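You operate a simulated robot arm through the tools that you are given. There is no shell and no other tool.

The job below is to be done with a simulated robot arm. You get a single attempt, and the scene is never put back.

TASK
Put things in order on the clear end of the green work bench. At the end: the pink ink bottle is in the brown box; the blue thick marker (marked "BOLD") from the clear end of the green work bench stands where the red glue stick stood; the orange cartridge stands where the blue thick marker stood; the red glue stick from the clear end of the green work bench stands where the pink ink bottle stood; whatever was shut is shut again. Leave all else as you found it, and nothing knocked over.

The check looks at the end state, three seconds after you hand in, the way a careful person would. Anything else that was tipped, shoved, dropped, spilled or broken makes it a failure.

THE ROBOT
A 7-joint arm with a two-finger parallel gripper, fixed in place. Base frame: the origin is at the foot of the arm, x ahead of it, y to its left, z up; the work surface is at about z = 0. Units: mm, degrees, N and s.
With the tool pointing down near the work surface it reaches from about 220 to 580 mm from the base axis. Its first joint turns from -66.0 to 66.0 degrees. Payload 2.5 kg.
Tool frame: the origin (TCP) lies between the finger pads and is the grasp point; the fingertips stand 23 mm ahead of it; z points along the fingers, y is the line along which they close. Largest opening 94 mm; finger width 38, thickness 10; the body of the gripper, 54 by 96 mm, starts 39 mm behind the TCP.
Orientation is told as [roll, pitch, yaw] about the base's x, y, z axes, in that order, counted from this pose: with the fingers straight down and closing along the base's y, the tool's x points along the base's -x, its y along +y and its z along -z.

THE INTERFACE
- The arm moves only by the tool jog_arm. Its argument "moves" is a list that holds one entry, the list of rows, each a list of 7 numbers: the shift along the base's x, y, z in mm, then the turn, a rotation vector about the base's x, y, z in degrees, then the closure, from 0 (fully open) to 1 (shut). In form: [[[tx, ty, tz, wx, wy, wz, jaw], ...]]. A call has 1 to 20 rows; each row is the pose to reach, as a shift and turn from the pose commanded when the call began. Rows are played at 5 a second. More than 50 mm and 8.6 degrees between two rows, or a gripper value outside its range, and nothing of the call is played. Where a pose cannot be reached the arm comes as near as it can. A force on the tool above 40 N (or 10 N above the force at the start of the call, whichever is more), or a blocked arm, ends the call early, and 0.2 s more pass. The fingers move at their own pace (about 108 mm/s each) and stop on an object; they squeeze with about 42 N. The grip force told is the motor's: it shows also when the fingers shut on nothing. Time passes only in rows, and 0.2 s behind the last, so rows that repeat a pose let the fingers close. It gives the time, the measured TCP pose, the force on the tool (base axes), the opening and the grip force at its end, in the units of the frame above (readings bear some noise), with the torque about the TCP (base axes, N m) and any sound that the robot's microphone picked up.
- Cameras (640 x 400 px; columns grow to the right, rows downward): "scene" is fixed at [107.5, -392.4, 531.2]; the picture's right is [0.95, -0.31, 0.00], its down [-0.20, -0.60, -0.78] and it looks along [0.24, 0.74, -0.63] (base axes); focal length 294 px, centre (320, 200). "wrist" rides on the gripper at [86, 16, -75] in the tool frame; the picture's right is [-0.18, 0.98, 0.00], its down [-0.58, -0.11, -0.81] and it looks along [-0.79, -0.15, 0.59] (tool axes); focal length 243 px, centre (320, 200). There is no depth. A picture from a camera that has moved, and an enlarged one, comes with that camera's place and axes in the base frame and with its lens. The place of the scene camera against the robot may be out by one fixed shift of up to 18 mm in any direction.
- camera(camera): a new picture of that camera. No time passes.
- close_up(camera, box): a new picture of the part [left, top, right, bottom] of that camera's present view, enlarged. No time passes.
- job_done(): hands the job in; it is judged then, once.

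Nothing tells you positions but the pictures and the camera data. Unless the task says otherwise, let go and move clear before handing in.

The tools are called after "Emit:" as a command line: name --argument value ..., lists and objects as JSON in quotes. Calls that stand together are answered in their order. jog_arm: Moves the arm, as the interface text tells. Its arguments: {"type":"object","properties":{"moves":{"type":"array"}},"required":["moves"]} The other tools are called the same way: camera (camera) takes a picture; close_up (camera, box) takes an enlarged picture of a part of a camera's view; job_done () hands the job in.

At the start:

```text
time_s: 0.0
tcp_pos: [322.2, -7.3, 326.3]
tcp_rot: [0.0, 0.0, -0.1]
force: [-0.7, 0.5, 0.4]
torque: [-0.03, 0.02, -0.01]
finger_gap: 94.1
gripper_force: 0.0
```

scene: 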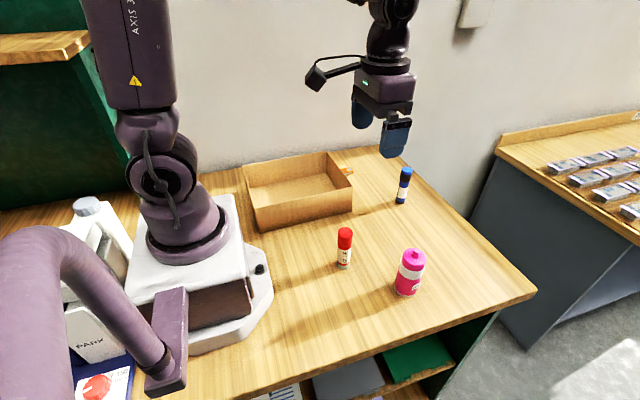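
wrist: 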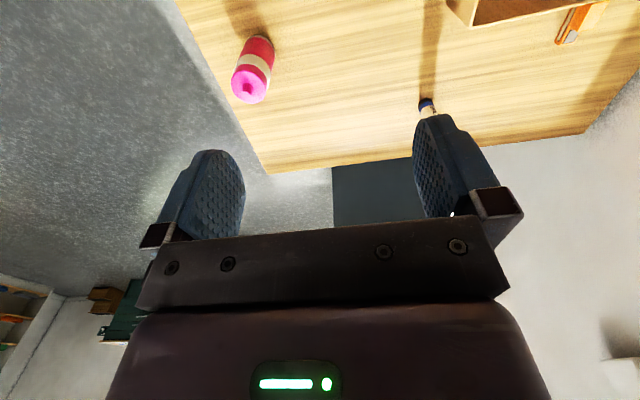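

I see the bench with the open brown box, a red stick, a pink bottle and a blue marker; an orange object lies behind the box. I'll look closer before moving.

Emit:
close_up --camera "scene" --box '[230, 130, 450, 310]'

Emit:
close_up --camera "scene" --box '[320, 140, 440, 220]'

Emit:
close_up --camera "wrist" --box '[400, 0, 640, 150]'

Emit:
close_up --camera "scene" --box '[0, 180, 280, 400]'

Emit:
close_up --camera "scene" --box '[240, 300, 540, 400]'

```text
2.22 times, centred on (340, 220) of scene
camera zoom: at [107.5, -392.4, 531.2], right [0.95, -0.31, 0.0], down [-0.2, -0.6, -0.78], along [0.24, 0.74, -0.63], focal length 654 px, centre (276, 156)
```

zoom: 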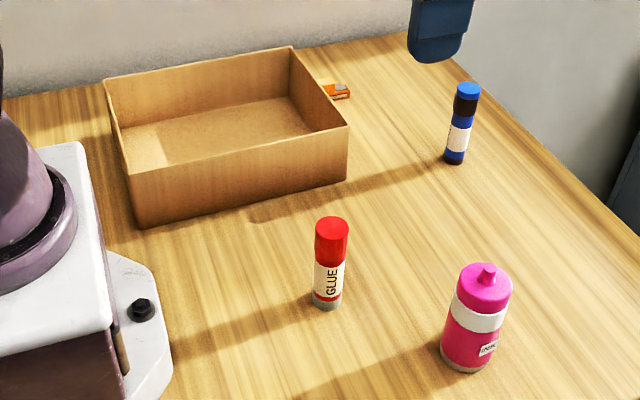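

```text
5.00 times, centred on (380, 180) of scene
camera zoom: at [107.5, -392.4, 531.2], right [0.95, -0.31, 0.0], down [-0.2, -0.6, -0.78], along [0.24, 0.74, -0.63], focal length 1470 px, centre (20, 300)
```

zoom: 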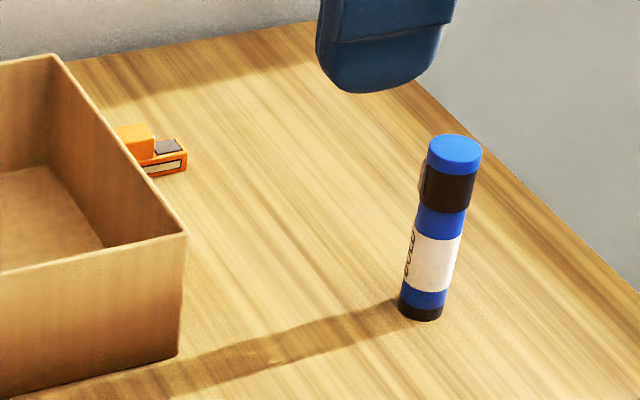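

```text
2.67 times, centred on (520, 75) of wrist
camera zoom: at [234.1, 9.1, 400.1], right [0.18, 0.98, 0.0], down [0.58, -0.11, 0.81], along [0.79, -0.15, -0.59], focal length 647 px, centre (-213, 533)
```

zoom: 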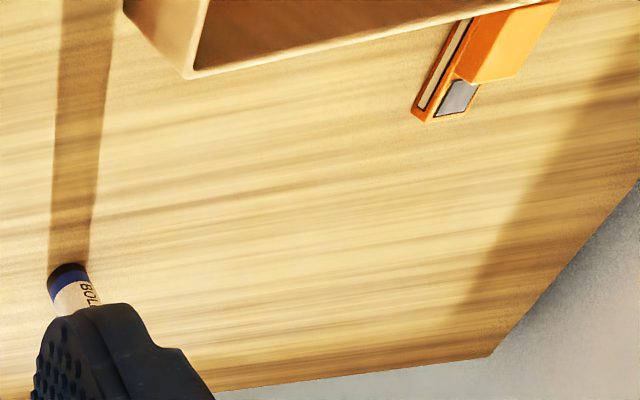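

```text
1.82 times, centred on (140, 290) of scene
camera zoom: at [107.5, -392.4, 531.2], right [0.95, -0.31, 0.0], down [-0.2, -0.6, -0.78], along [0.24, 0.74, -0.63], focal length 535 px, centre (647, 36)
```

zoom: 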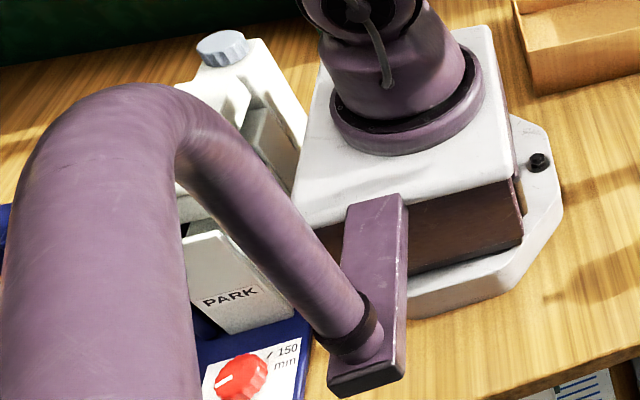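

```text
2.13 times, centred on (390, 350) of scene
camera zoom: at [107.5, -392.4, 531.2], right [0.95, -0.31, 0.0], down [-0.2, -0.6, -0.78], along [0.24, 0.74, -0.63], focal length 627 px, centre (171, -120)
```

zoom: 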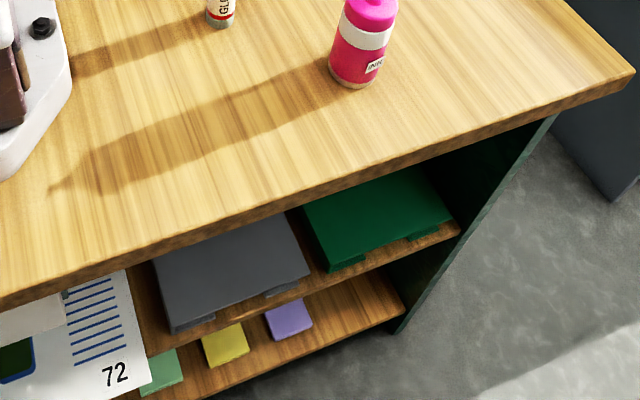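

I take the glue stick to be at about (280, -5), the bottle at (370, -110), the marker at (515, 150) and the orange cartridge at about (430, 340) beside the box. I'll move high over the box side to look at the cartridge with the wrist camera.

Emit:
jog_arm --moves '[[[4, 40, 0, 0, 0, 0, 0], [8, 80, 0, 0, 0, 0, 0], [12, 120, 0, 0, 0, 0, 0], [16, 160, 0, 0, 0, 0, 0], [20, 200, 0, 0, 0, 0, 0], [24, 240, 0, 0, 0, 0, 0], [28, 280, 0, 0, 0, 0, 0], [32, 320, 0, 0, 0, 0, 0], [32, 350, 0, 0, 0, 0, 0], [32, 350, 0, 0, 0, 0, 0]]]'

Emit:
camera --camera "wrist"

Emit:
camera --camera "scene"

```text
time_s: 2.2
tcp_pos: [356.3, 344.5, 328.6]
tcp_rot: [0.0, -0.1, 0.0]
force: [0.3, 0.0, 0.2]
torque: [-0.02, 0.04, 0.0]
finger_gap: 94.0
gripper_force: 0.1
```

```text
taken
camera wrist: at [268.5, 360.0, 402.3], right [0.18, 0.98, 0.0], down [0.58, -0.11, 0.81], along [0.79, -0.15, -0.59], focal length 243 px, centre (320, 200)
```

wrist: 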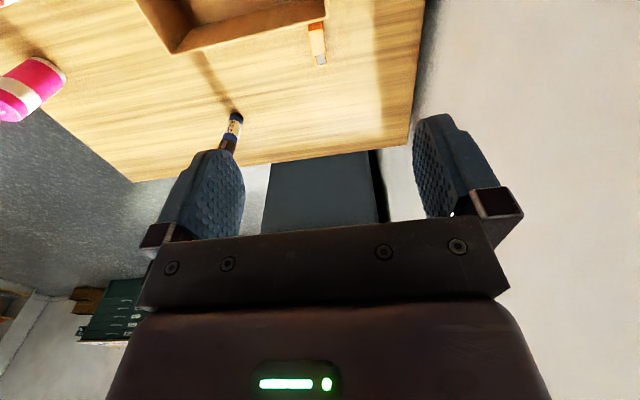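

```text
taken
```

scene: 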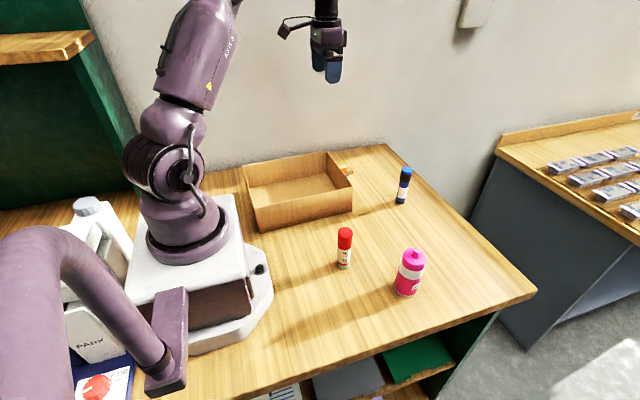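

Emit:
close_up --camera "wrist" --box '[270, 0, 370, 80]'

Emit:
close_up --camera "wrist" --box '[180, 80, 280, 160]'

Emit:
close_up --camera "wrist" --box '[0, 0, 350, 180]'

```text
5.00 times, centred on (320, 40) of wrist
camera zoom: at [268.5, 360.0, 402.3], right [0.18, 0.98, 0.0], down [0.58, -0.11, 0.81], along [0.79, -0.15, -0.59], focal length 1213 px, centre (320, 1000)
```

zoom: 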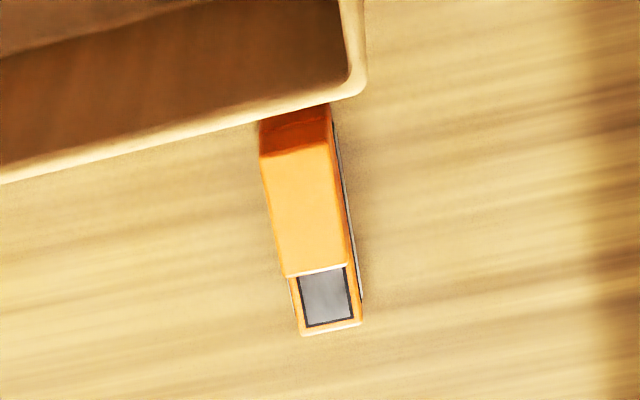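

```text
5.00 times, centred on (230, 120) of wrist
camera zoom: at [268.5, 360.0, 402.3], right [0.18, 0.98, 0.0], down [0.58, -0.11, 0.81], along [0.79, -0.15, -0.59], focal length 1213 px, centre (770, 600)
```

zoom: 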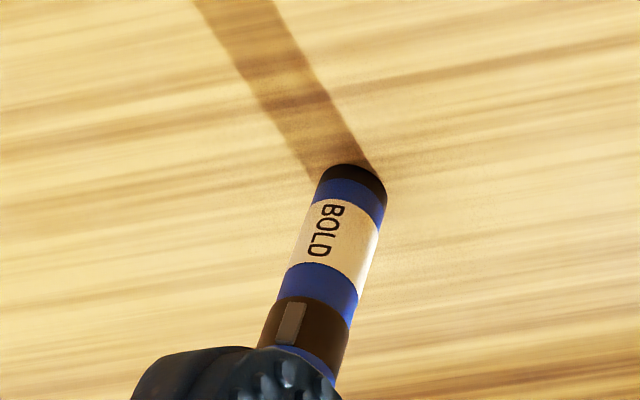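

```text
1.83 times, centred on (175, 90) of wrist
camera zoom: at [268.5, 360.0, 402.3], right [0.18, 0.98, 0.0], down [0.58, -0.11, 0.81], along [0.79, -0.15, -0.59], focal length 444 px, centre (585, 401)
```

zoom: 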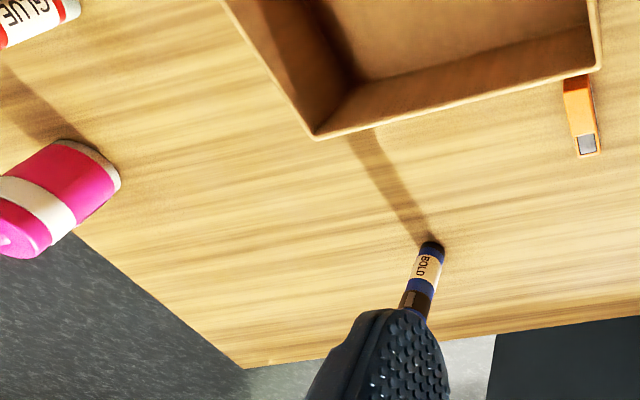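

The marker is near (510, 151). The cartridge lies along x from the box wall to x≈451 at y≈328, about 20 mm wide. Next I'll go above the pink bottle and look straight down at it.

Emit:
jog_arm --moves '[[[0, -40, 0, 0, 0, 0, 0], [0, -80, 0, 0, 0, 0, 0], [0, -120, 0, 0, 0, 0, 0], [0, -160, 0, 0, 0, 0, 0], [0, -200, 0, 0, 0, 0, 0], [0, -240, 0, 0, 0, 0, 0], [0, -280, -10, 0, 0, 0, 0], [0, -320, -30, 0, 0, 0, 0], [0, -360, -50, 0, 0, 0, 0], [0, -400, -70, 0, 0, 0, 0], [5, -440, -90, 0, 0, 0, 0], [8, -452, -105, 0, 0, 0, 0], [8, -452, -105, 0, 0, 0, 0]]]'

Emit:
camera --camera "wrist"

Emit:
camera --camera "scene"

```text
time_s: 5.0
tcp_pos: [364.0, -109.5, 224.8]
tcp_rot: [0.0, 0.0, 0.0]
force: [-0.5, -0.9, 0.7]
torque: [0.01, 0.0, -0.02]
finger_gap: 93.9
gripper_force: 0.1
```

```text
taken
camera wrist: at [276.2, -94.4, 298.8], right [0.18, 0.98, 0.0], down [0.58, -0.11, 0.81], along [0.79, -0.15, -0.59], focal length 243 px, centre (320, 200)
```

wrist: 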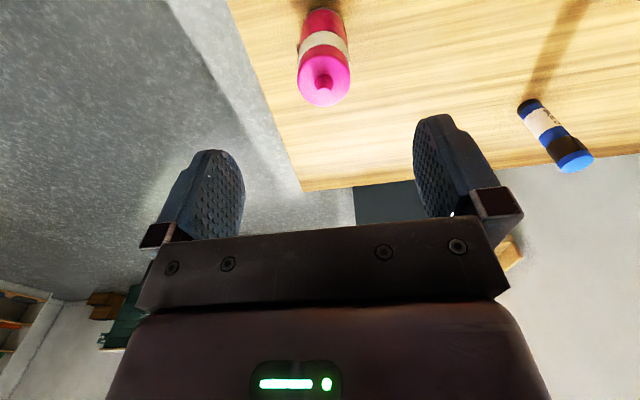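

```text
taken
```

scene: 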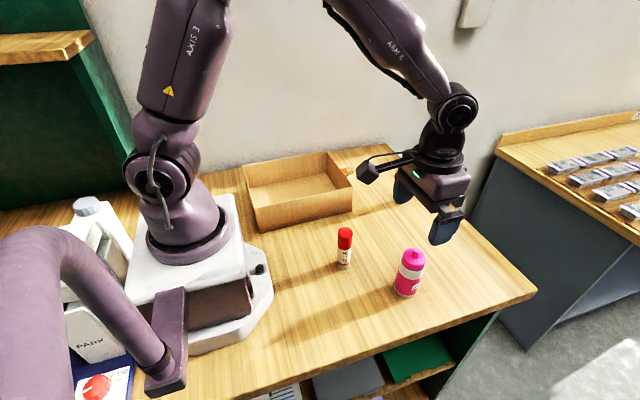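

Emit:
close_up --camera "wrist" --box '[260, 0, 400, 120]'

Emit:
close_up --camera "wrist" --box '[490, 70, 620, 190]'

Emit:
close_up --camera "scene" --box '[310, 210, 450, 310]'

```text
3.33 times, centred on (330, 60) of wrist
camera zoom: at [276.2, -94.4, 298.8], right [0.18, 0.98, 0.0], down [0.58, -0.11, 0.81], along [0.79, -0.15, -0.59], focal length 809 px, centre (287, 667)
```

zoom: 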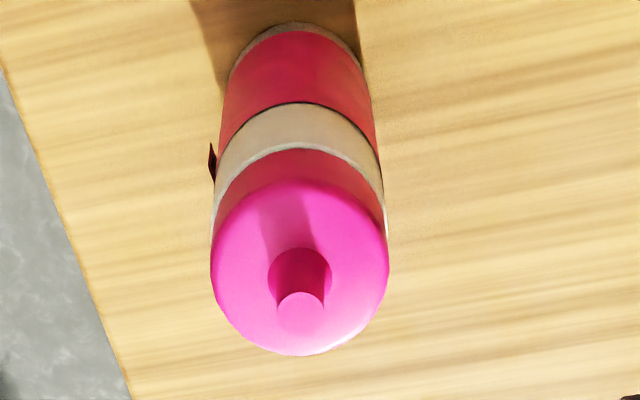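

```text
3.33 times, centred on (555, 130) of wrist
camera zoom: at [276.2, -94.4, 298.8], right [0.18, 0.98, 0.0], down [0.58, -0.11, 0.81], along [0.79, -0.15, -0.59], focal length 809 px, centre (-463, 433)
```

zoom: 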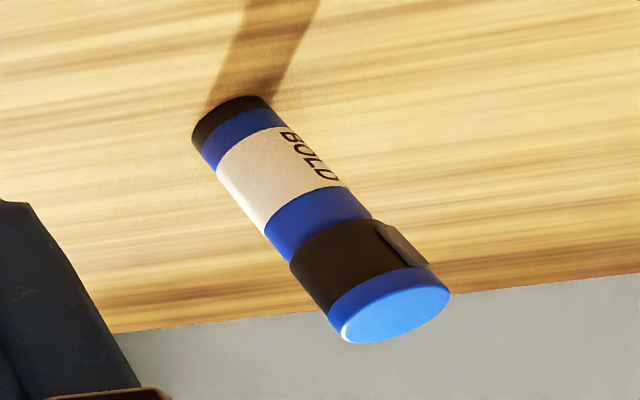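

```text
4.00 times, centred on (380, 260) of scene
camera zoom: at [107.5, -392.4, 531.2], right [0.95, -0.31, 0.0], down [-0.2, -0.6, -0.78], along [0.24, 0.74, -0.63], focal length 1176 px, centre (80, -40)
```

zoom: 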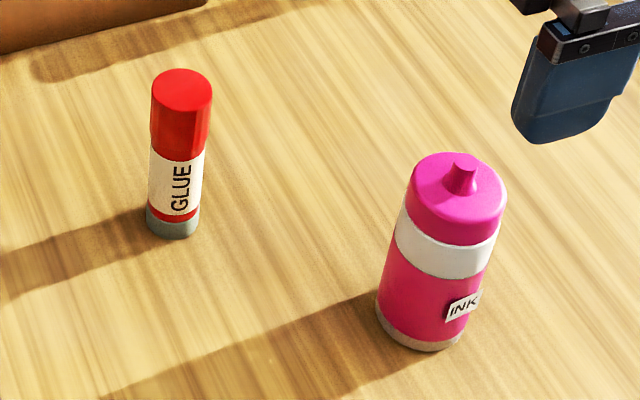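

The pink bottle stands at about (380, -110): body about 45 mm across, shoulder at z≈98, nozzle tip at z≈118. I'll come down partway over it and check the alignment.

Emit:
jog_arm --moves '[[[8, 0, -25, 0, 0, 0, 0], [16, 0, -50, 0, 0, 0, 0], [16, 0, -70, 0, 0, 0, 0], [16, 0, -70, 0, 0, 0, 0], [16, 0, -70, 0, 0, 0, 0]]]'

Emit:
camera --camera "wrist"

Emit:
close_up --camera "scene" --box '[330, 160, 490, 310]'

```text
time_s: 6.2
tcp_pos: [376.7, -109.2, 153.6]
tcp_rot: [0.0, -0.1, 0.0]
force: [-0.5, -0.4, 0.2]
torque: [0.02, -0.02, -0.02]
finger_gap: 94.1
gripper_force: 0.1
```

```text
taken
camera wrist: at [289.6, -92.5, 226.5], right [0.18, 0.98, 0.0], down [0.58, -0.11, 0.81], along [0.79, -0.15, -0.59], focal length 243 px, centre (320, 200)
```

wrist: 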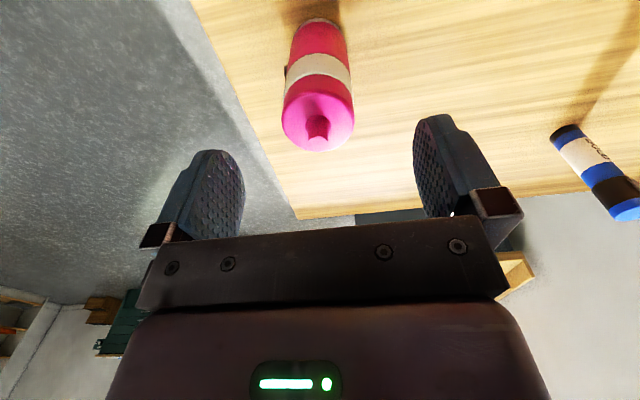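

```text
2.67 times, centred on (410, 235) of scene
camera zoom: at [107.5, -392.4, 531.2], right [0.95, -0.31, 0.0], down [-0.2, -0.6, -0.78], along [0.24, 0.74, -0.63], focal length 784 px, centre (80, 107)
```

zoom: 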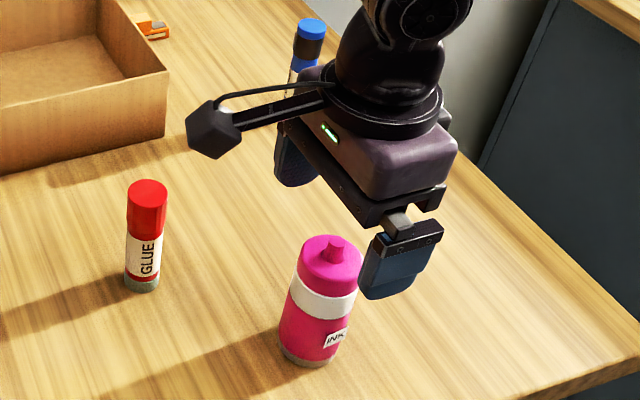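

I'll zoom in to refine the bottle's position before closing on it.

Emit:
close_up --camera "wrist" --box '[250, 0, 410, 160]'

```text
2.50 times, centred on (330, 80) of wrist
camera zoom: at [289.6, -92.5, 226.5], right [0.18, 0.98, 0.0], down [0.58, -0.11, 0.81], along [0.79, -0.15, -0.59], focal length 606 px, centre (295, 500)
```

zoom: 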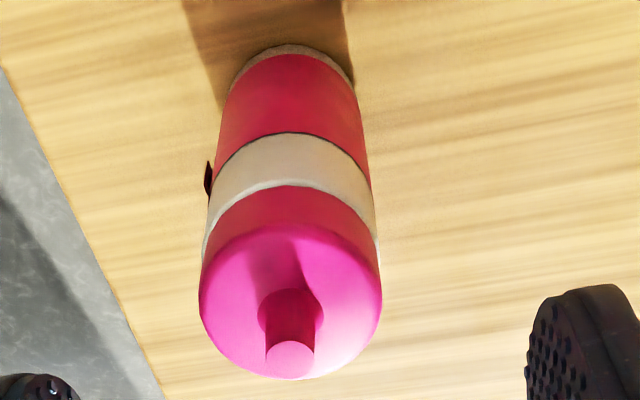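

The bottle axis is at about (379, -110.3) with the nozzle top at z≈120, so the TCP goes down to about z=87 to keep the palm clear. Then I'll close gently.

Emit:
jog_arm --moves '[[[1, -1, -15, 0, 0, 0, 0], [1, -1, -30, 0, 0, 0, 0], [1, -1, -45, 0, 0, 0, 0], [1, -1, -57, 0, 0, 0, 0], [1, -1, -65, 0, 0, 0, 0], [1, -1, -65, 0, 0, 0, 0], [1, -1, -65, 0, 0, 0, 0.3], [1, -1, -65, 0, 0, 0, 0.45]]]'

Emit:
camera --camera "wrist"

Emit:
close_up --camera "scene" --box '[330, 160, 490, 310]'

```text
time_s: 8.0
tcp_pos: [378.8, -109.2, 86.5]
tcp_rot: [0.1, 0.1, -0.1]
force: [0.2, 0.4, 0.2]
torque: [-0.05, -0.01, 0.02]
finger_gap: 51.7
gripper_force: 0.0
```

```text
taken
camera wrist: at [290.0, -93.6, 159.7], right [0.18, 0.98, 0.0], down [0.58, -0.11, 0.81], along [0.79, -0.15, -0.59], focal length 243 px, centre (320, 200)
```

wrist: 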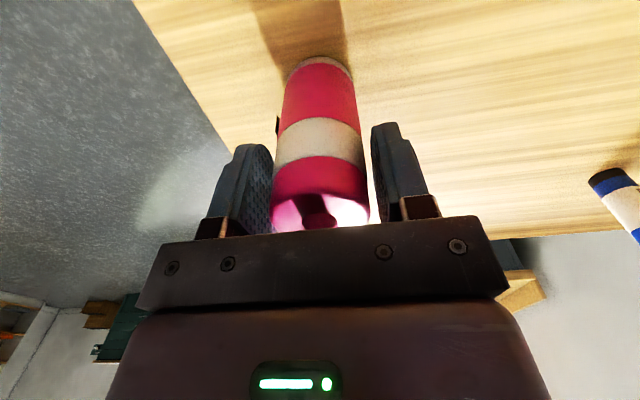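

```text
2.67 times, centred on (410, 235) of scene
camera zoom: at [107.5, -392.4, 531.2], right [0.95, -0.31, 0.0], down [-0.2, -0.6, -0.78], along [0.24, 0.74, -0.63], focal length 784 px, centre (80, 107)
```

zoom: 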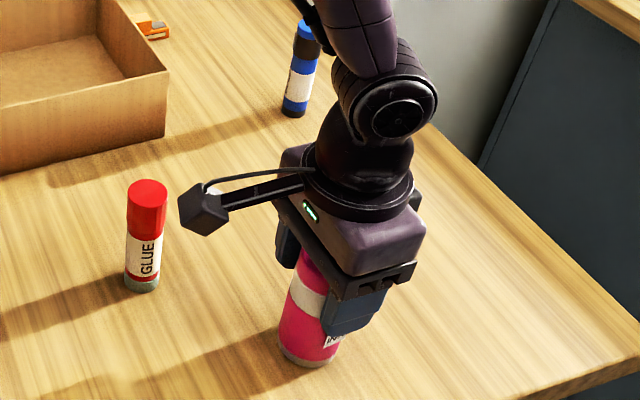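

The fingers straddle the bottle evenly with a 52 mm gap. I'll close on it, then lift.

Emit:
jog_arm --moves '[[[0, 0, 0, 0, 0, 0, 0.52], [0, 0, 0, 0, 0, 0, 0.56], [0, 0, 0, 0, 0, 0, 0.6], [0, 0, 0, 0, 0, 0, 0.6]]]'

```text
time_s: 9.0
tcp_pos: [378.0, -107.9, 85.3]
tcp_rot: [-0.1, 0.1, -0.1]
force: [0.5, 0.6, -0.5]
torque: [0.02, 0.0, 0.01]
finger_gap: 45.0
gripper_force: 42.0
```

The fingers stopped on the bottle at 45 mm with 42 N. I'll lift slowly and then carry it over the box.

Emit:
jog_arm --moves '[[[0, 0, 5, 0, 0, 0, 0.6], [0, 0, 15, 0, 0, 0, 0.6], [0, 0, 35, 0, 0, 0, 0.6], [0, 0, 65, 0, 0, 0, 0.6], [0, 0, 95, 0, 0, 0, 0.6], [0, 0, 125, 0, 0, 0, 0.6], [0, 0, 150, 0, 0, 0, 0.6], [0, 0, 150, 0, 0, 0, 0.6]]]'

Emit:
camera --camera "scene"

Emit:
camera --camera "wrist"

```text
time_s: 10.8
tcp_pos: [377.4, -108.2, 236.5]
tcp_rot: [0.1, -0.1, 0.0]
force: [0.1, 0.5, 0.0]
torque: [-0.01, -0.02, 0.02]
finger_gap: 45.0
gripper_force: 42.2
```

```text
taken
```

scene: 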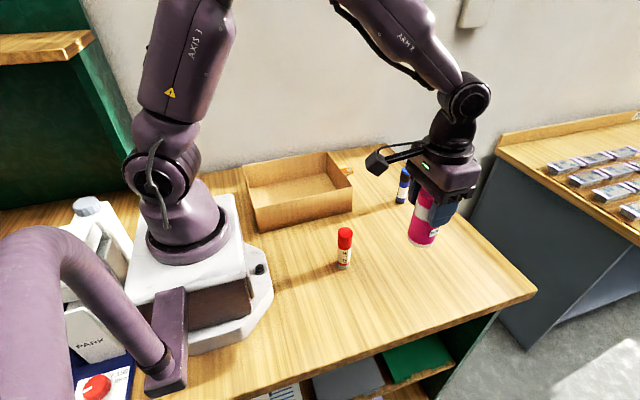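

```text
taken
camera wrist: at [290.0, -93.1, 310.1], right [0.18, 0.98, 0.0], down [0.58, -0.11, 0.81], along [0.79, -0.15, -0.59], focal length 243 px, centre (320, 200)
```

wrist: 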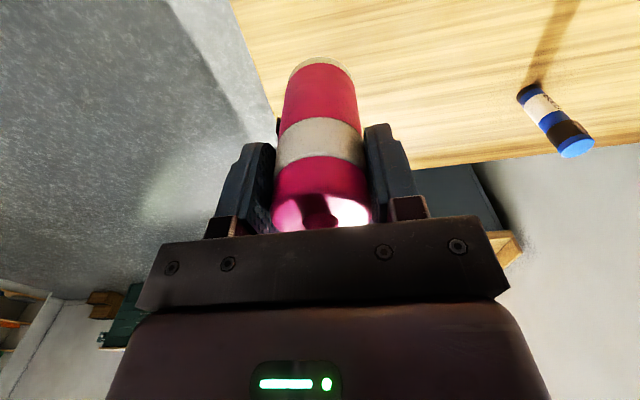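

The bottle is held upright and clear. Next I'll carry it over the middle of the box at height.

Emit:
jog_arm --moves '[[[-6, 20, 0, 0, 0, 0, 0.6], [-18, 55, 0, 0, 0, 0, 0.6], [-31, 92, 0, 0, 0, 0, 0.6], [-44, 130, 0, 0, 0, 0, 0.6], [-56, 168, 0, 0, 0, 0, 0.6], [-69, 206, 0, 0, 0, 0, 0.6], [-81, 244, 0, 0, 0, 0, 0.6], [-94, 282, 0, 0, 0, 0, 0.6], [-106, 318, 0, 0, 0, 0, 0.6], [-115, 345, 0, 0, 0, 0, 0.6], [-119, 358, 0, 0, 0, 0, 0.6], [-119, 358, 0, 0, 0, 0, 0.6]]]'

Emit:
camera --camera "scene"

Emit:
camera --camera "wrist"

```text
time_s: 13.4
tcp_pos: [260.3, 249.4, 236.3]
tcp_rot: [-0.1, 0.0, 0.0]
force: [0.8, 0.7, -1.0]
torque: [0.03, -0.01, -0.02]
finger_gap: 45.3
gripper_force: 41.7
```

```text
taken
```

scene: 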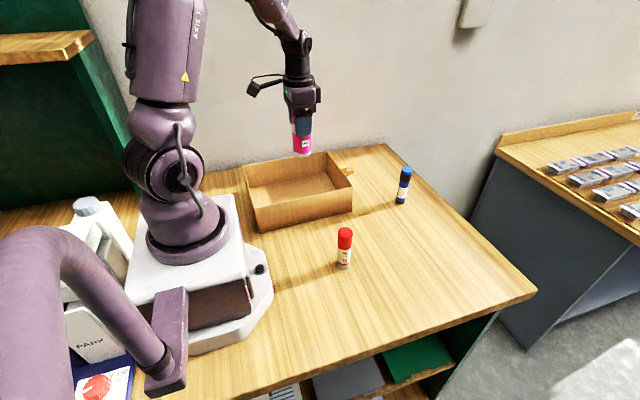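

```text
taken
camera wrist: at [171.7, 264.8, 310.5], right [0.18, 0.98, 0.0], down [0.58, -0.11, 0.81], along [0.79, -0.15, -0.59], focal length 243 px, centre (320, 200)
```

wrist: 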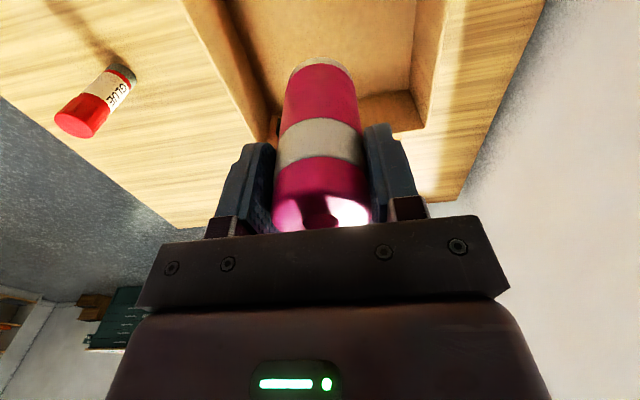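

The bottle hangs over the middle of the box, roughly y 160–348 and x up to 365. I'll lower it to about 10 mm above the floor, then creep down.

Emit:
jog_arm --moves '[[[0, 0, -15, 0, 0, 0, 0.6], [0, 0, -40, 0, 0, 0, 0.6], [0, 0, -65, 0, 0, 0, 0.6], [0, 0, -90, 0, 0, 0, 0.6], [0, 0, -110, 0, 0, 0, 0.6], [0, 0, -125, 0, 0, 0, 0.6], [0, 0, -135, 0, 0, 0, 0.6], [0, 0, -140, 0, 0, 0, 0.6], [0, 0, -140, 0, 0, 0, 0.6]]]'

Emit:
jog_arm --moves '[[[0, 0, -1, 0, 0, 0, 0.6], [0, 0, -2, 0, 0, 0, 0.6], [0, 0, -3, 0, 0, 0, 0.6], [0, 0, -4, 0, 0, 0, 0.6], [0, 0, -4, 0, 0, 0, 0.6]]]'

Emit:
camera --camera "wrist"

Emit:
close_up --camera "scene" --box '[230, 80, 390, 240]'

```text
time_s: 15.4
tcp_pos: [260.3, 248.2, 95.1]
tcp_rot: [0.0, 0.0, 0.0]
force: [-0.1, -0.6, -0.9]
torque: [0.0, 0.0, 0.02]
finger_gap: 44.9
gripper_force: 41.9
```

```text
time_s: 16.6
tcp_pos: [261.1, 247.9, 91.6]
tcp_rot: [0.0, 0.0, -0.1]
force: [0.6, 0.5, -0.6]
torque: [0.03, 0.0, -0.02]
finger_gap: 45.2
gripper_force: 42.0
```

```text
taken
camera wrist: at [172.0, 264.1, 165.1], right [0.18, 0.98, 0.0], down [0.58, -0.11, 0.81], along [0.79, -0.15, -0.59], focal length 243 px, centre (320, 200)
```

wrist: 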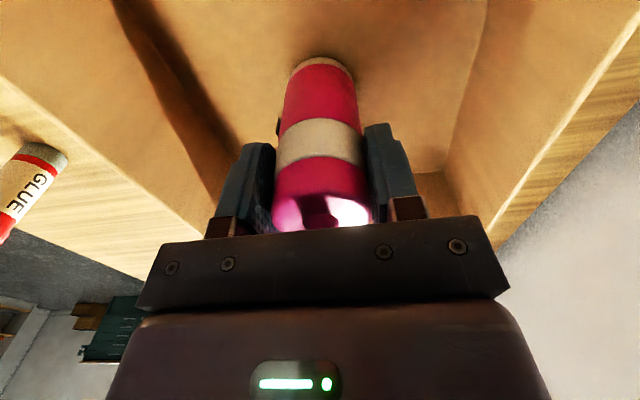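

```text
2.50 times, centred on (310, 160) of scene
camera zoom: at [107.5, -392.4, 531.2], right [0.95, -0.31, 0.0], down [-0.2, -0.6, -0.78], along [0.24, 0.74, -0.63], focal length 735 px, centre (345, 300)
```

zoom: 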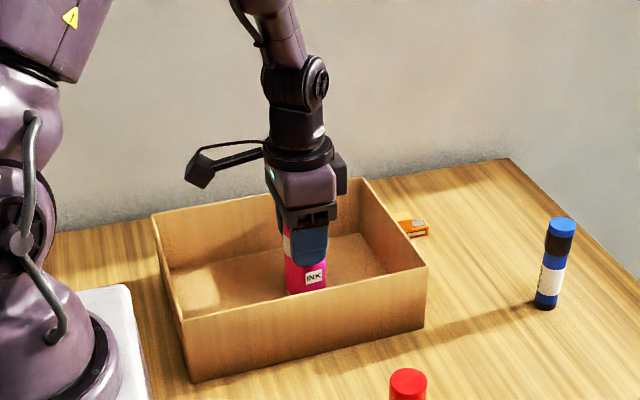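

No contact yet, with the bottle's base about 5 mm up. I'll keep creeping down in 1 mm steps until force shows.

Emit:
jog_arm --moves '[[[0, 0, -1, 0, 0, 0, 0.6], [0, 0, -2, 0, 0, 0, 0.6], [0, 0, -2, 0, 0, 0, 0.6]]]'

Emit:
jog_arm --moves '[[[0, 0, -1, 0, 0, 0, 0.6], [0, 0, -1, 0, 0, 0, 0.6]]]'

```text
time_s: 17.4
tcp_pos: [259.9, 248.3, 88.8]
tcp_rot: [0.1, -0.1, 0.0]
force: [-3.4, -4.1, 14.9]
torque: [-0.35, 0.22, 0.0]
finger_gap: 45.0
gripper_force: 41.9
```

```text
time_s: 18.0
tcp_pos: [260.5, 248.8, 88.2]
tcp_rot: [-0.1, -0.1, 0.0]
force: [-2.5, -7.3, 24.7]
torque: [-0.48, 0.26, -0.02]
finger_gap: 44.9
gripper_force: 41.9
```

It touched the floor. I'll ease up 1 mm, open, and rise clear.

Emit:
jog_arm --moves '[[[0, 0, 1, 0, 0, 0, 0.6], [0, 0, 1, 0, 0, 0, 0.5], [0, 0, 1, 0, 0, 0, 0.4], [0, 0, 1, 0, 0, 0, 0.2], [0, 0, 1, 0, 0, 0, 0.2], [0, 0, 11, 0, 0, 0, 0.2], [0, 0, 31, 0, 0, 0, 0.2], [0, 0, 61, 0, 0, 0, 0.2], [0, 0, 96, 0, 0, 0, 0.1], [0, 0, 136, 0, 0, 0, 0], [0, 0, 170, 0, 0, 0, 0], [0, 0, 170, 0, 0, 0, 0]]]'

Emit:
camera --camera "scene"

Emit:
camera --camera "wrist"

```text
time_s: 20.6
tcp_pos: [261.9, 247.1, 257.4]
tcp_rot: [-0.1, -0.1, 0.0]
force: [0.1, -0.7, 1.3]
torque: [-0.03, 0.03, 0.0]
finger_gap: 93.9
gripper_force: 0.0
```

```text
taken
```

scene: 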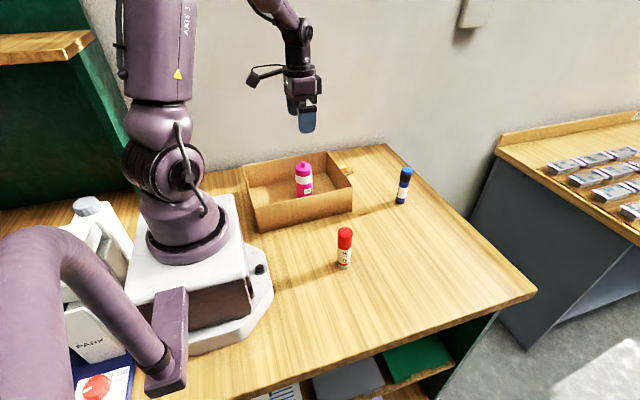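

```text
taken
camera wrist: at [173.3, 262.8, 331.1], right [0.18, 0.98, 0.0], down [0.58, -0.11, 0.81], along [0.79, -0.15, -0.59], focal length 243 px, centre (320, 200)
```

wrist: 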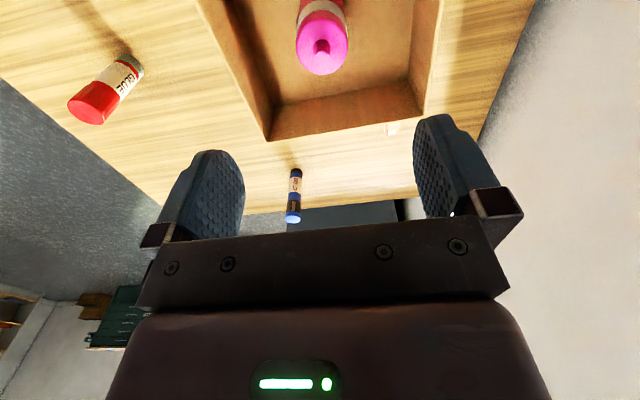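

The pink bottle stands upright in the box. Now I'll go above the red glue stick.

Emit:
jog_arm --moves '[[[0, -35, 0, 0, 0, 0, 0], [2, -75, 0, 0, 0, 0, 0], [5, -115, 0, 0, 0, 0, 0], [8, -155, -10, 0, 0, 0, 0], [11, -195, -25, 0, 0, 0, 0], [14, -230, -45, 0, 0, 0, 0], [16, -257, -60, 0, 0, 0, 0], [16, -257, -60, 0, 0, 0, 0]]]'

Emit:
camera --camera "wrist"

Emit:
close_up --camera "wrist" --box '[250, 0, 410, 160]'

```text
time_s: 22.4
tcp_pos: [275.2, -8.6, 198.6]
tcp_rot: [0.0, 0.0, -0.1]
force: [-0.6, -0.2, 0.1]
torque: [-0.01, 0.0, -0.01]
finger_gap: 94.1
gripper_force: 0.1
```

```text
taken
camera wrist: at [188.1, 8.2, 271.9], right [0.18, 0.98, 0.0], down [0.58, -0.11, 0.81], along [0.79, -0.15, -0.59], focal length 243 px, centre (320, 200)
```

wrist: 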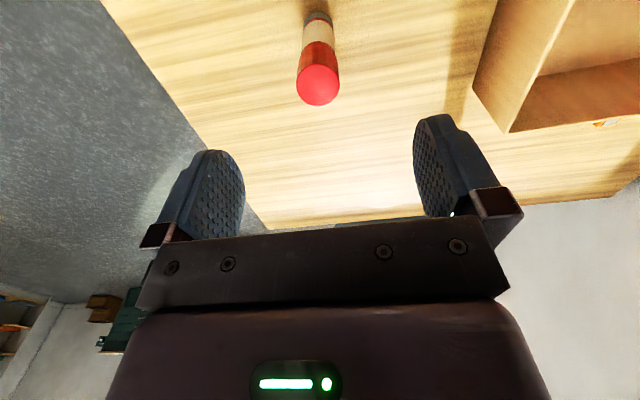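

```text
2.50 times, centred on (330, 80) of wrist
camera zoom: at [188.1, 8.2, 271.9], right [0.18, 0.98, 0.0], down [0.58, -0.11, 0.81], along [0.79, -0.15, -0.59], focal length 606 px, centre (295, 500)
```

zoom: 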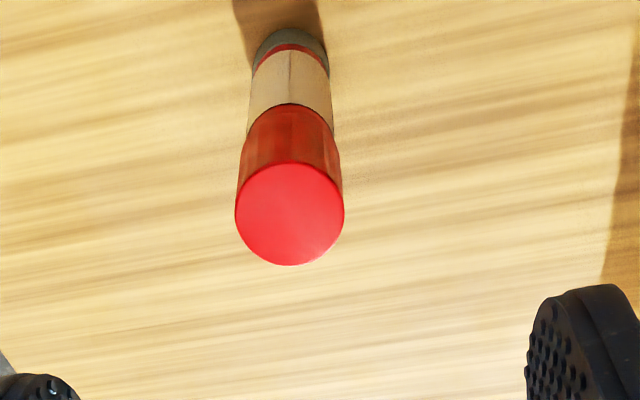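

The glue stick's axis is at about (278, -10.3), with its top at z≈103 and a diameter of about 31 mm. I'll descend around it to z≈72 and close partway.

Emit:
jog_arm --moves '[[[2, -1, -25, 0, 0, 0, 0], [2, -1, -50, 0, 0, 0, 0], [2, -1, -75, 0, 0, 0, 0], [2, -1, -95, 0, 0, 0, 0], [2, -1, -112, 0, 0, 0, 0], [2, -1, -122, 0, 0, 0, 0], [2, -1, -127, 0, 0, 0, 0], [2, -1, -127, 0, 0, 0, 0.3], [2, -1, -127, 0, 0, 0, 0.55], [2, -1, -127, 0, 0, 0, 0.55]]]'

Emit:
camera --camera "wrist"

Emit:
close_up --camera "scene" --box '[270, 160, 430, 310]'

```text
time_s: 24.6
tcp_pos: [279.3, -11.0, 72.0]
tcp_rot: [0.1, 0.0, 0.1]
force: [-0.5, -0.1, -0.1]
torque: [0.01, -0.02, 0.01]
finger_gap: 41.9
gripper_force: 0.1
```

```text
taken
camera wrist: at [190.0, 5.1, 146.0], right [0.18, 0.98, 0.0], down [0.58, -0.11, 0.81], along [0.79, -0.15, -0.59], focal length 243 px, centre (320, 200)
```

wrist: 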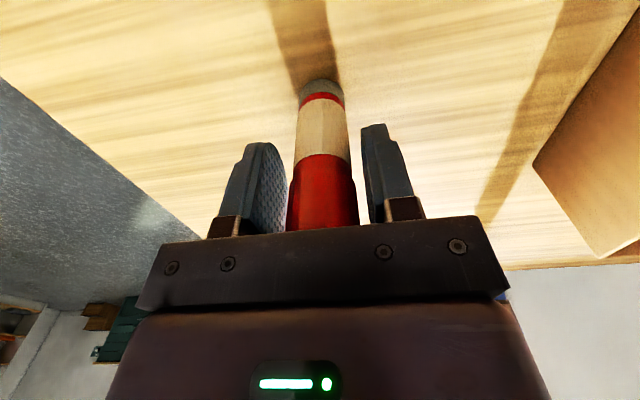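

```text
2.67 times, centred on (350, 235) of scene
camera zoom: at [107.5, -392.4, 531.2], right [0.95, -0.31, 0.0], down [-0.2, -0.6, -0.78], along [0.24, 0.74, -0.63], focal length 784 px, centre (240, 107)
```

zoom: 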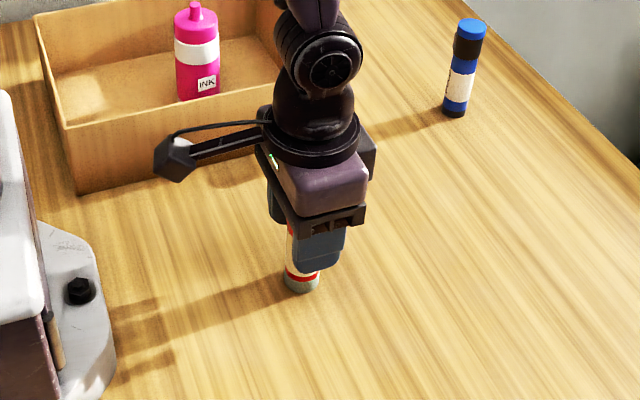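

The stick sits between the fingers. I'll close and lift.

Emit:
jog_arm --moves '[[[0, 0, 0, 0, 0, 0, 0.62], [0, 0, 0, 0, 0, 0, 0.67], [0, 0, 0, 0, 0, 0, 0.72], [0, 0, 0, 0, 0, 0, 0.75], [0, 0, 0, 0, 0, 0, 0.75]]]'

Emit:
jog_arm --moves '[[[0, 0, 3, 0, 0, 0, 0.75], [0, 0, 10, 0, 0, 0, 0.75], [0, 0, 25, 0, 0, 0, 0.75], [0, 0, 50, 0, 0, 0, 0.75], [0, 0, 75, 0, 0, 0, 0.75], [0, 0, 75, 0, 0, 0, 0.75]]]'

Emit:
camera --camera "wrist"

Emit:
camera --camera "scene"

```text
time_s: 25.8
tcp_pos: [278.1, -11.3, 72.0]
tcp_rot: [0.0, 0.0, 0.1]
force: [0.9, 0.1, 0.1]
torque: [0.0, -0.02, 0.0]
finger_gap: 30.1
gripper_force: 42.0
```

```text
time_s: 27.2
tcp_pos: [277.1, -8.0, 146.6]
tcp_rot: [0.0, -0.1, 0.0]
force: [0.0, -0.1, -0.8]
torque: [0.0, -0.03, -0.01]
finger_gap: 29.9
gripper_force: 42.4
```

```text
taken
camera wrist: at [189.7, 7.7, 220.4], right [0.18, 0.98, 0.0], down [0.58, -0.11, 0.81], along [0.79, -0.15, -0.59], focal length 243 px, centre (320, 200)
```

wrist: 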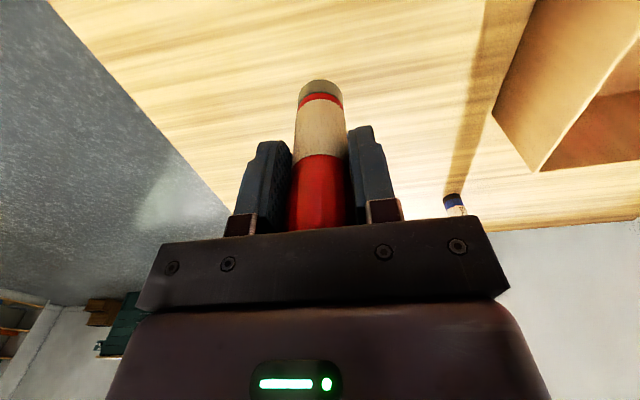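

```text
taken
```

scene: 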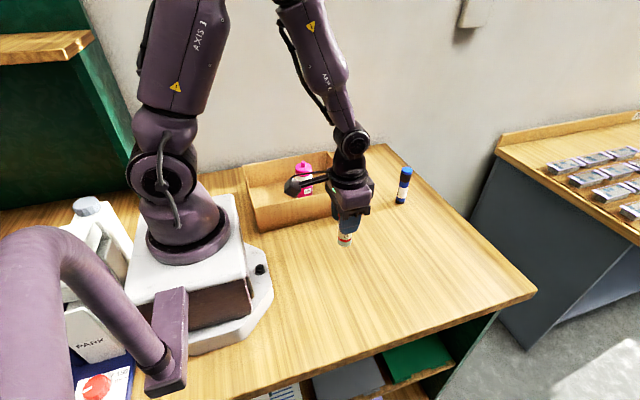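

The stick is held securely. I'll carry it to the bottle's former spot (379, -110) and lower it.

Emit:
jog_arm --moves '[[[12, -12, 0, 0, 0, 0, 0.75], [35, -35, 0, 0, 0, 0, 0.75], [60, -60, 0, 0, 0, 0, 0.75], [85, -84, 0, 0, 0, 0, 0.75], [101, -100, 0, 0, 0, 0, 0.75], [101, -100, -10, 0, 0, 0, 0.75], [101, -100, -35, 0, 0, 0, 0.75], [101, -100, -55, 0, 0, 0, 0.75], [101, -100, -67, 0, 0, 0, 0.75], [101, -100, -71, 0, 0, 0, 0.75], [101, -100, -71, 0, 0, 0, 0.75]]]'

Emit:
camera --camera "wrist"

Emit:
camera --camera "scene"

```text
time_s: 29.6
tcp_pos: [380.3, -109.1, 76.0]
tcp_rot: [-0.1, 0.0, -0.1]
force: [0.0, 0.7, -0.7]
torque: [0.01, -0.04, -0.02]
finger_gap: 29.9
gripper_force: 41.2
```

```text
taken
camera wrist: at [291.9, -93.6, 150.1], right [0.18, 0.98, 0.0], down [0.58, -0.11, 0.81], along [0.79, -0.15, -0.59], focal length 243 px, centre (320, 200)
```

wrist: 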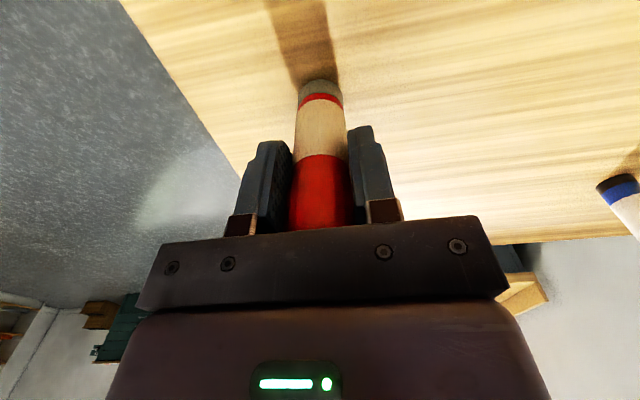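

```text
taken
```

scene: 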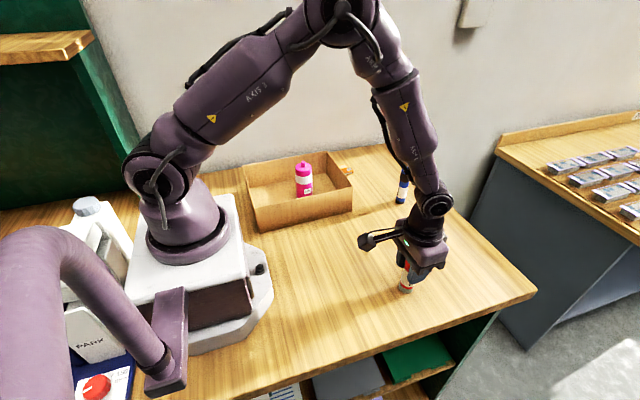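

I'm about 4 mm above the surface, so I'll creep down to contact.

Emit:
jog_arm --moves '[[[0, 0, -1, 0, 0, 0, 0.75], [0, 0, -2, 0, 0, 0, 0.75], [0, 0, -3, 0, 0, 0, 0.75], [0, 0, -3, 0, 0, 0, 0.75]]]'

Emit:
jog_arm --moves '[[[0, 0, -1, 0, 0, 0, 0.75], [0, 0, -1, 0, 0, 0, 0.75]]]'

```text
time_s: 30.6
tcp_pos: [379.3, -110.5, 72.6]
tcp_rot: [0.0, -0.1, 0.0]
force: [-0.5, 0.6, -1.3]
torque: [-0.02, 0.01, 0.0]
finger_gap: 29.5
gripper_force: 41.9
```

```text
time_s: 31.2
tcp_pos: [379.8, -109.3, 72.1]
tcp_rot: [0.0, 0.0, 0.1]
force: [0.1, 0.2, -1.4]
torque: [0.01, 0.02, 0.0]
finger_gap: 30.1
gripper_force: 42.7
```

Emit:
jog_arm --moves '[[[0, 0, -0.5, 0, 0, 0, 0.75], [0, 0, -0.5, 0, 0, 0, 0.75]]]'

```text
time_s: 31.8
tcp_pos: [379.6, -109.7, 71.9]
tcp_rot: [0.0, 0.1, 0.0]
force: [-3.1, 1.2, 9.7]
torque: [0.03, 0.17, -0.02]
finger_gap: 29.8
gripper_force: 41.6
```

It has just touched the bench (9.7 N). I'll release and rise clear.

Emit:
jog_arm --moves '[[[0, 0, 0.3, 0, 0, 0, 0.7], [0, 0, 0.3, 0, 0, 0, 0.6], [0, 0, 0.3, 0, 0, 0, 0.4], [0, 0, 0.3, 0, 0, 0, 0.2], [0, 0, 0.3, 0, 0, 0, 0.1], [0, 0, 15, 0, 0, 0, 0.1], [0, 0, 40, 0, 0, 0, 0], [0, 0, 75, 0, 0, 0, 0], [0, 0, 110, 0, 0, 0, 0], [0, 0, 150, 0, 0, 0, 0], [0, 0, 150, 0, 0, 0, 0]]]'

Emit:
camera --camera "wrist"

Emit:
camera --camera "scene"

Emit:
close_up --camera "wrist" --box '[490, 70, 620, 190]'

```text
time_s: 34.2
tcp_pos: [376.5, -107.0, 222.5]
tcp_rot: [0.0, 0.0, 0.0]
force: [0.3, 0.1, 0.6]
torque: [0.02, -0.02, -0.01]
finger_gap: 94.1
gripper_force: 0.0
```

```text
taken
camera wrist: at [289.7, -91.7, 296.0], right [0.18, 0.98, 0.0], down [0.58, -0.11, 0.81], along [0.79, -0.15, -0.59], focal length 243 px, centre (320, 200)
```

wrist: 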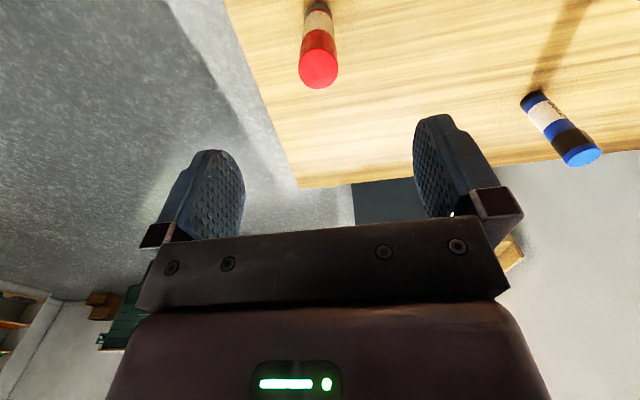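

```text
taken
```

scene: 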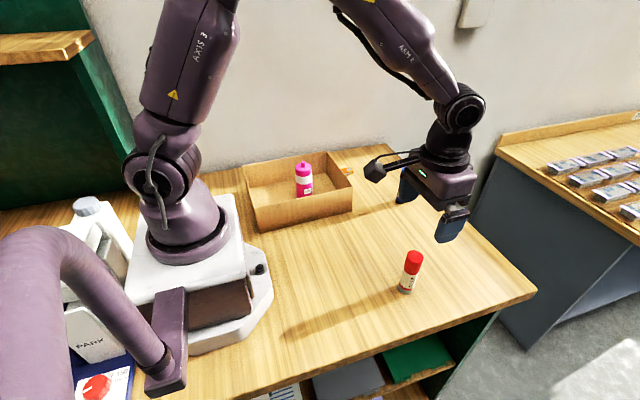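

```text
3.33 times, centred on (555, 130) of wrist
camera zoom: at [289.7, -91.7, 296.0], right [0.18, 0.98, 0.0], down [0.58, -0.11, 0.81], along [0.79, -0.15, -0.59], focal length 809 px, centre (-463, 433)
```

zoom: 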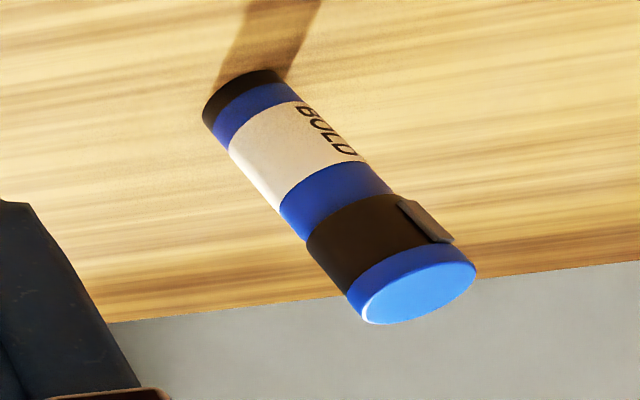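

The glue stick stands where the bottle was. I'll compare the spot, then go look down at the marker.

Emit:
close_up --camera "scene" --box '[310, 210, 450, 310]'

Emit:
jog_arm --moves '[[[10, 20, 0, 0, 0, 0, 0], [28, 55, 0, 0, 0, 0, 0], [46, 90, 0, 0, 0, 0, 0], [64, 126, 0, 0, 0, 0, 0], [82, 162, 0, 0, 0, 0, 0], [100, 198, 0, 0, 0, 0, 0], [118, 234, 0, 0, 0, 0, 0], [131, 258, 0, 0, 0, 0, 0], [131, 258, 0, 0, 0, 0, 0], [131, 258, 0, 0, 0, 0, 0]]]'

Emit:
camera --camera "wrist"

Emit:
close_up --camera "wrist" --box '[250, 0, 410, 160]'

```text
4.00 times, centred on (380, 260) of scene
camera zoom: at [107.5, -392.4, 531.2], right [0.95, -0.31, 0.0], down [-0.2, -0.6, -0.78], along [0.24, 0.74, -0.63], focal length 1176 px, centre (80, -40)
```

zoom: 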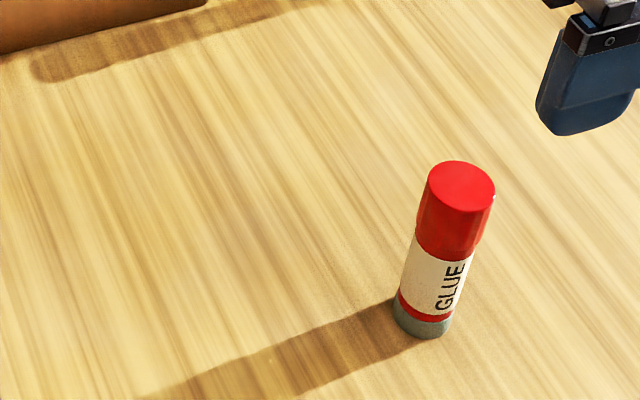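

```text
time_s: 36.4
tcp_pos: [508.5, 150.2, 222.9]
tcp_rot: [0.0, -0.1, 0.0]
force: [-0.2, -0.3, 0.9]
torque: [0.01, 0.02, -0.01]
finger_gap: 94.2
gripper_force: 0.1
```

```text
taken
camera wrist: at [420.9, 166.6, 297.1], right [0.18, 0.98, 0.0], down [0.58, -0.11, 0.81], along [0.79, -0.15, -0.59], focal length 243 px, centre (320, 200)
```

wrist: 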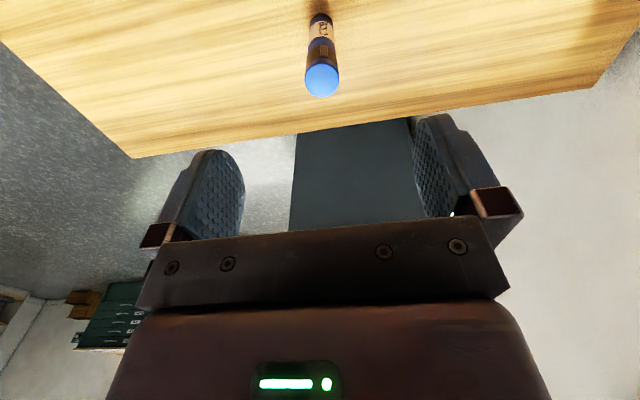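

```text
2.50 times, centred on (330, 80) of wrist
camera zoom: at [420.9, 166.6, 297.1], right [0.18, 0.98, 0.0], down [0.58, -0.11, 0.81], along [0.79, -0.15, -0.59], focal length 606 px, centre (295, 500)
```

zoom: 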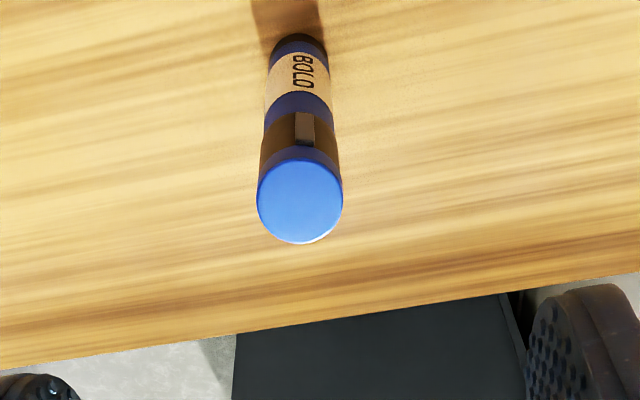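

The marker's axis is at about (518, 149), top at z≈110, about 25 mm thick. I'll come partway down over it and recheck the alignment.

Emit:
jog_arm --moves '[[[5, 0.5, -20, 0, 0, 0, 0], [8.5, 1, -45, 0, 0, 0, 0], [8.5, 1, -65, 0, 0, 0, 0], [8.5, 1, -65, 0, 0, 0, 0], [8.5, 1, -65, 0, 0, 0, 0]]]'

Emit:
close_up --camera "wrist" --box '[240, 20, 400, 180]'

Emit:
camera --camera "scene"

```text
time_s: 37.6
tcp_pos: [522.3, 148.0, 156.4]
tcp_rot: [0.1, 0.0, 0.0]
force: [0.2, 0.7, -0.1]
torque: [0.06, 0.01, -0.02]
finger_gap: 94.0
gripper_force: 0.1
```

```text
2.50 times, centred on (320, 100) of wrist
camera zoom: at [433.0, 164.4, 230.5], right [0.18, 0.98, 0.0], down [0.58, -0.11, 0.81], along [0.79, -0.15, -0.59], focal length 606 px, centre (320, 450)
```

zoom: 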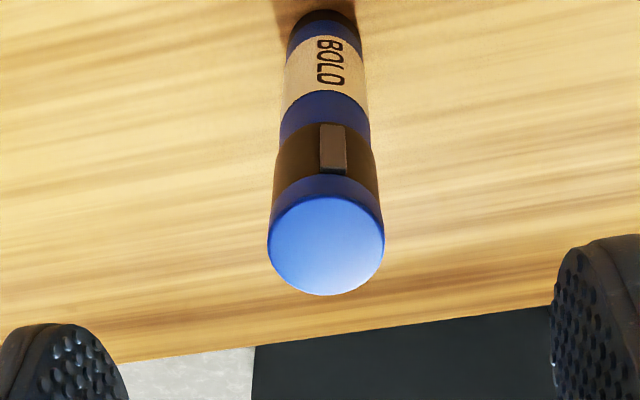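

```text
taken
```

scene: 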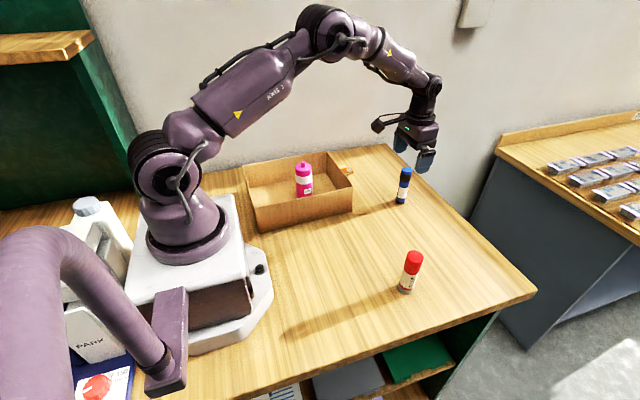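

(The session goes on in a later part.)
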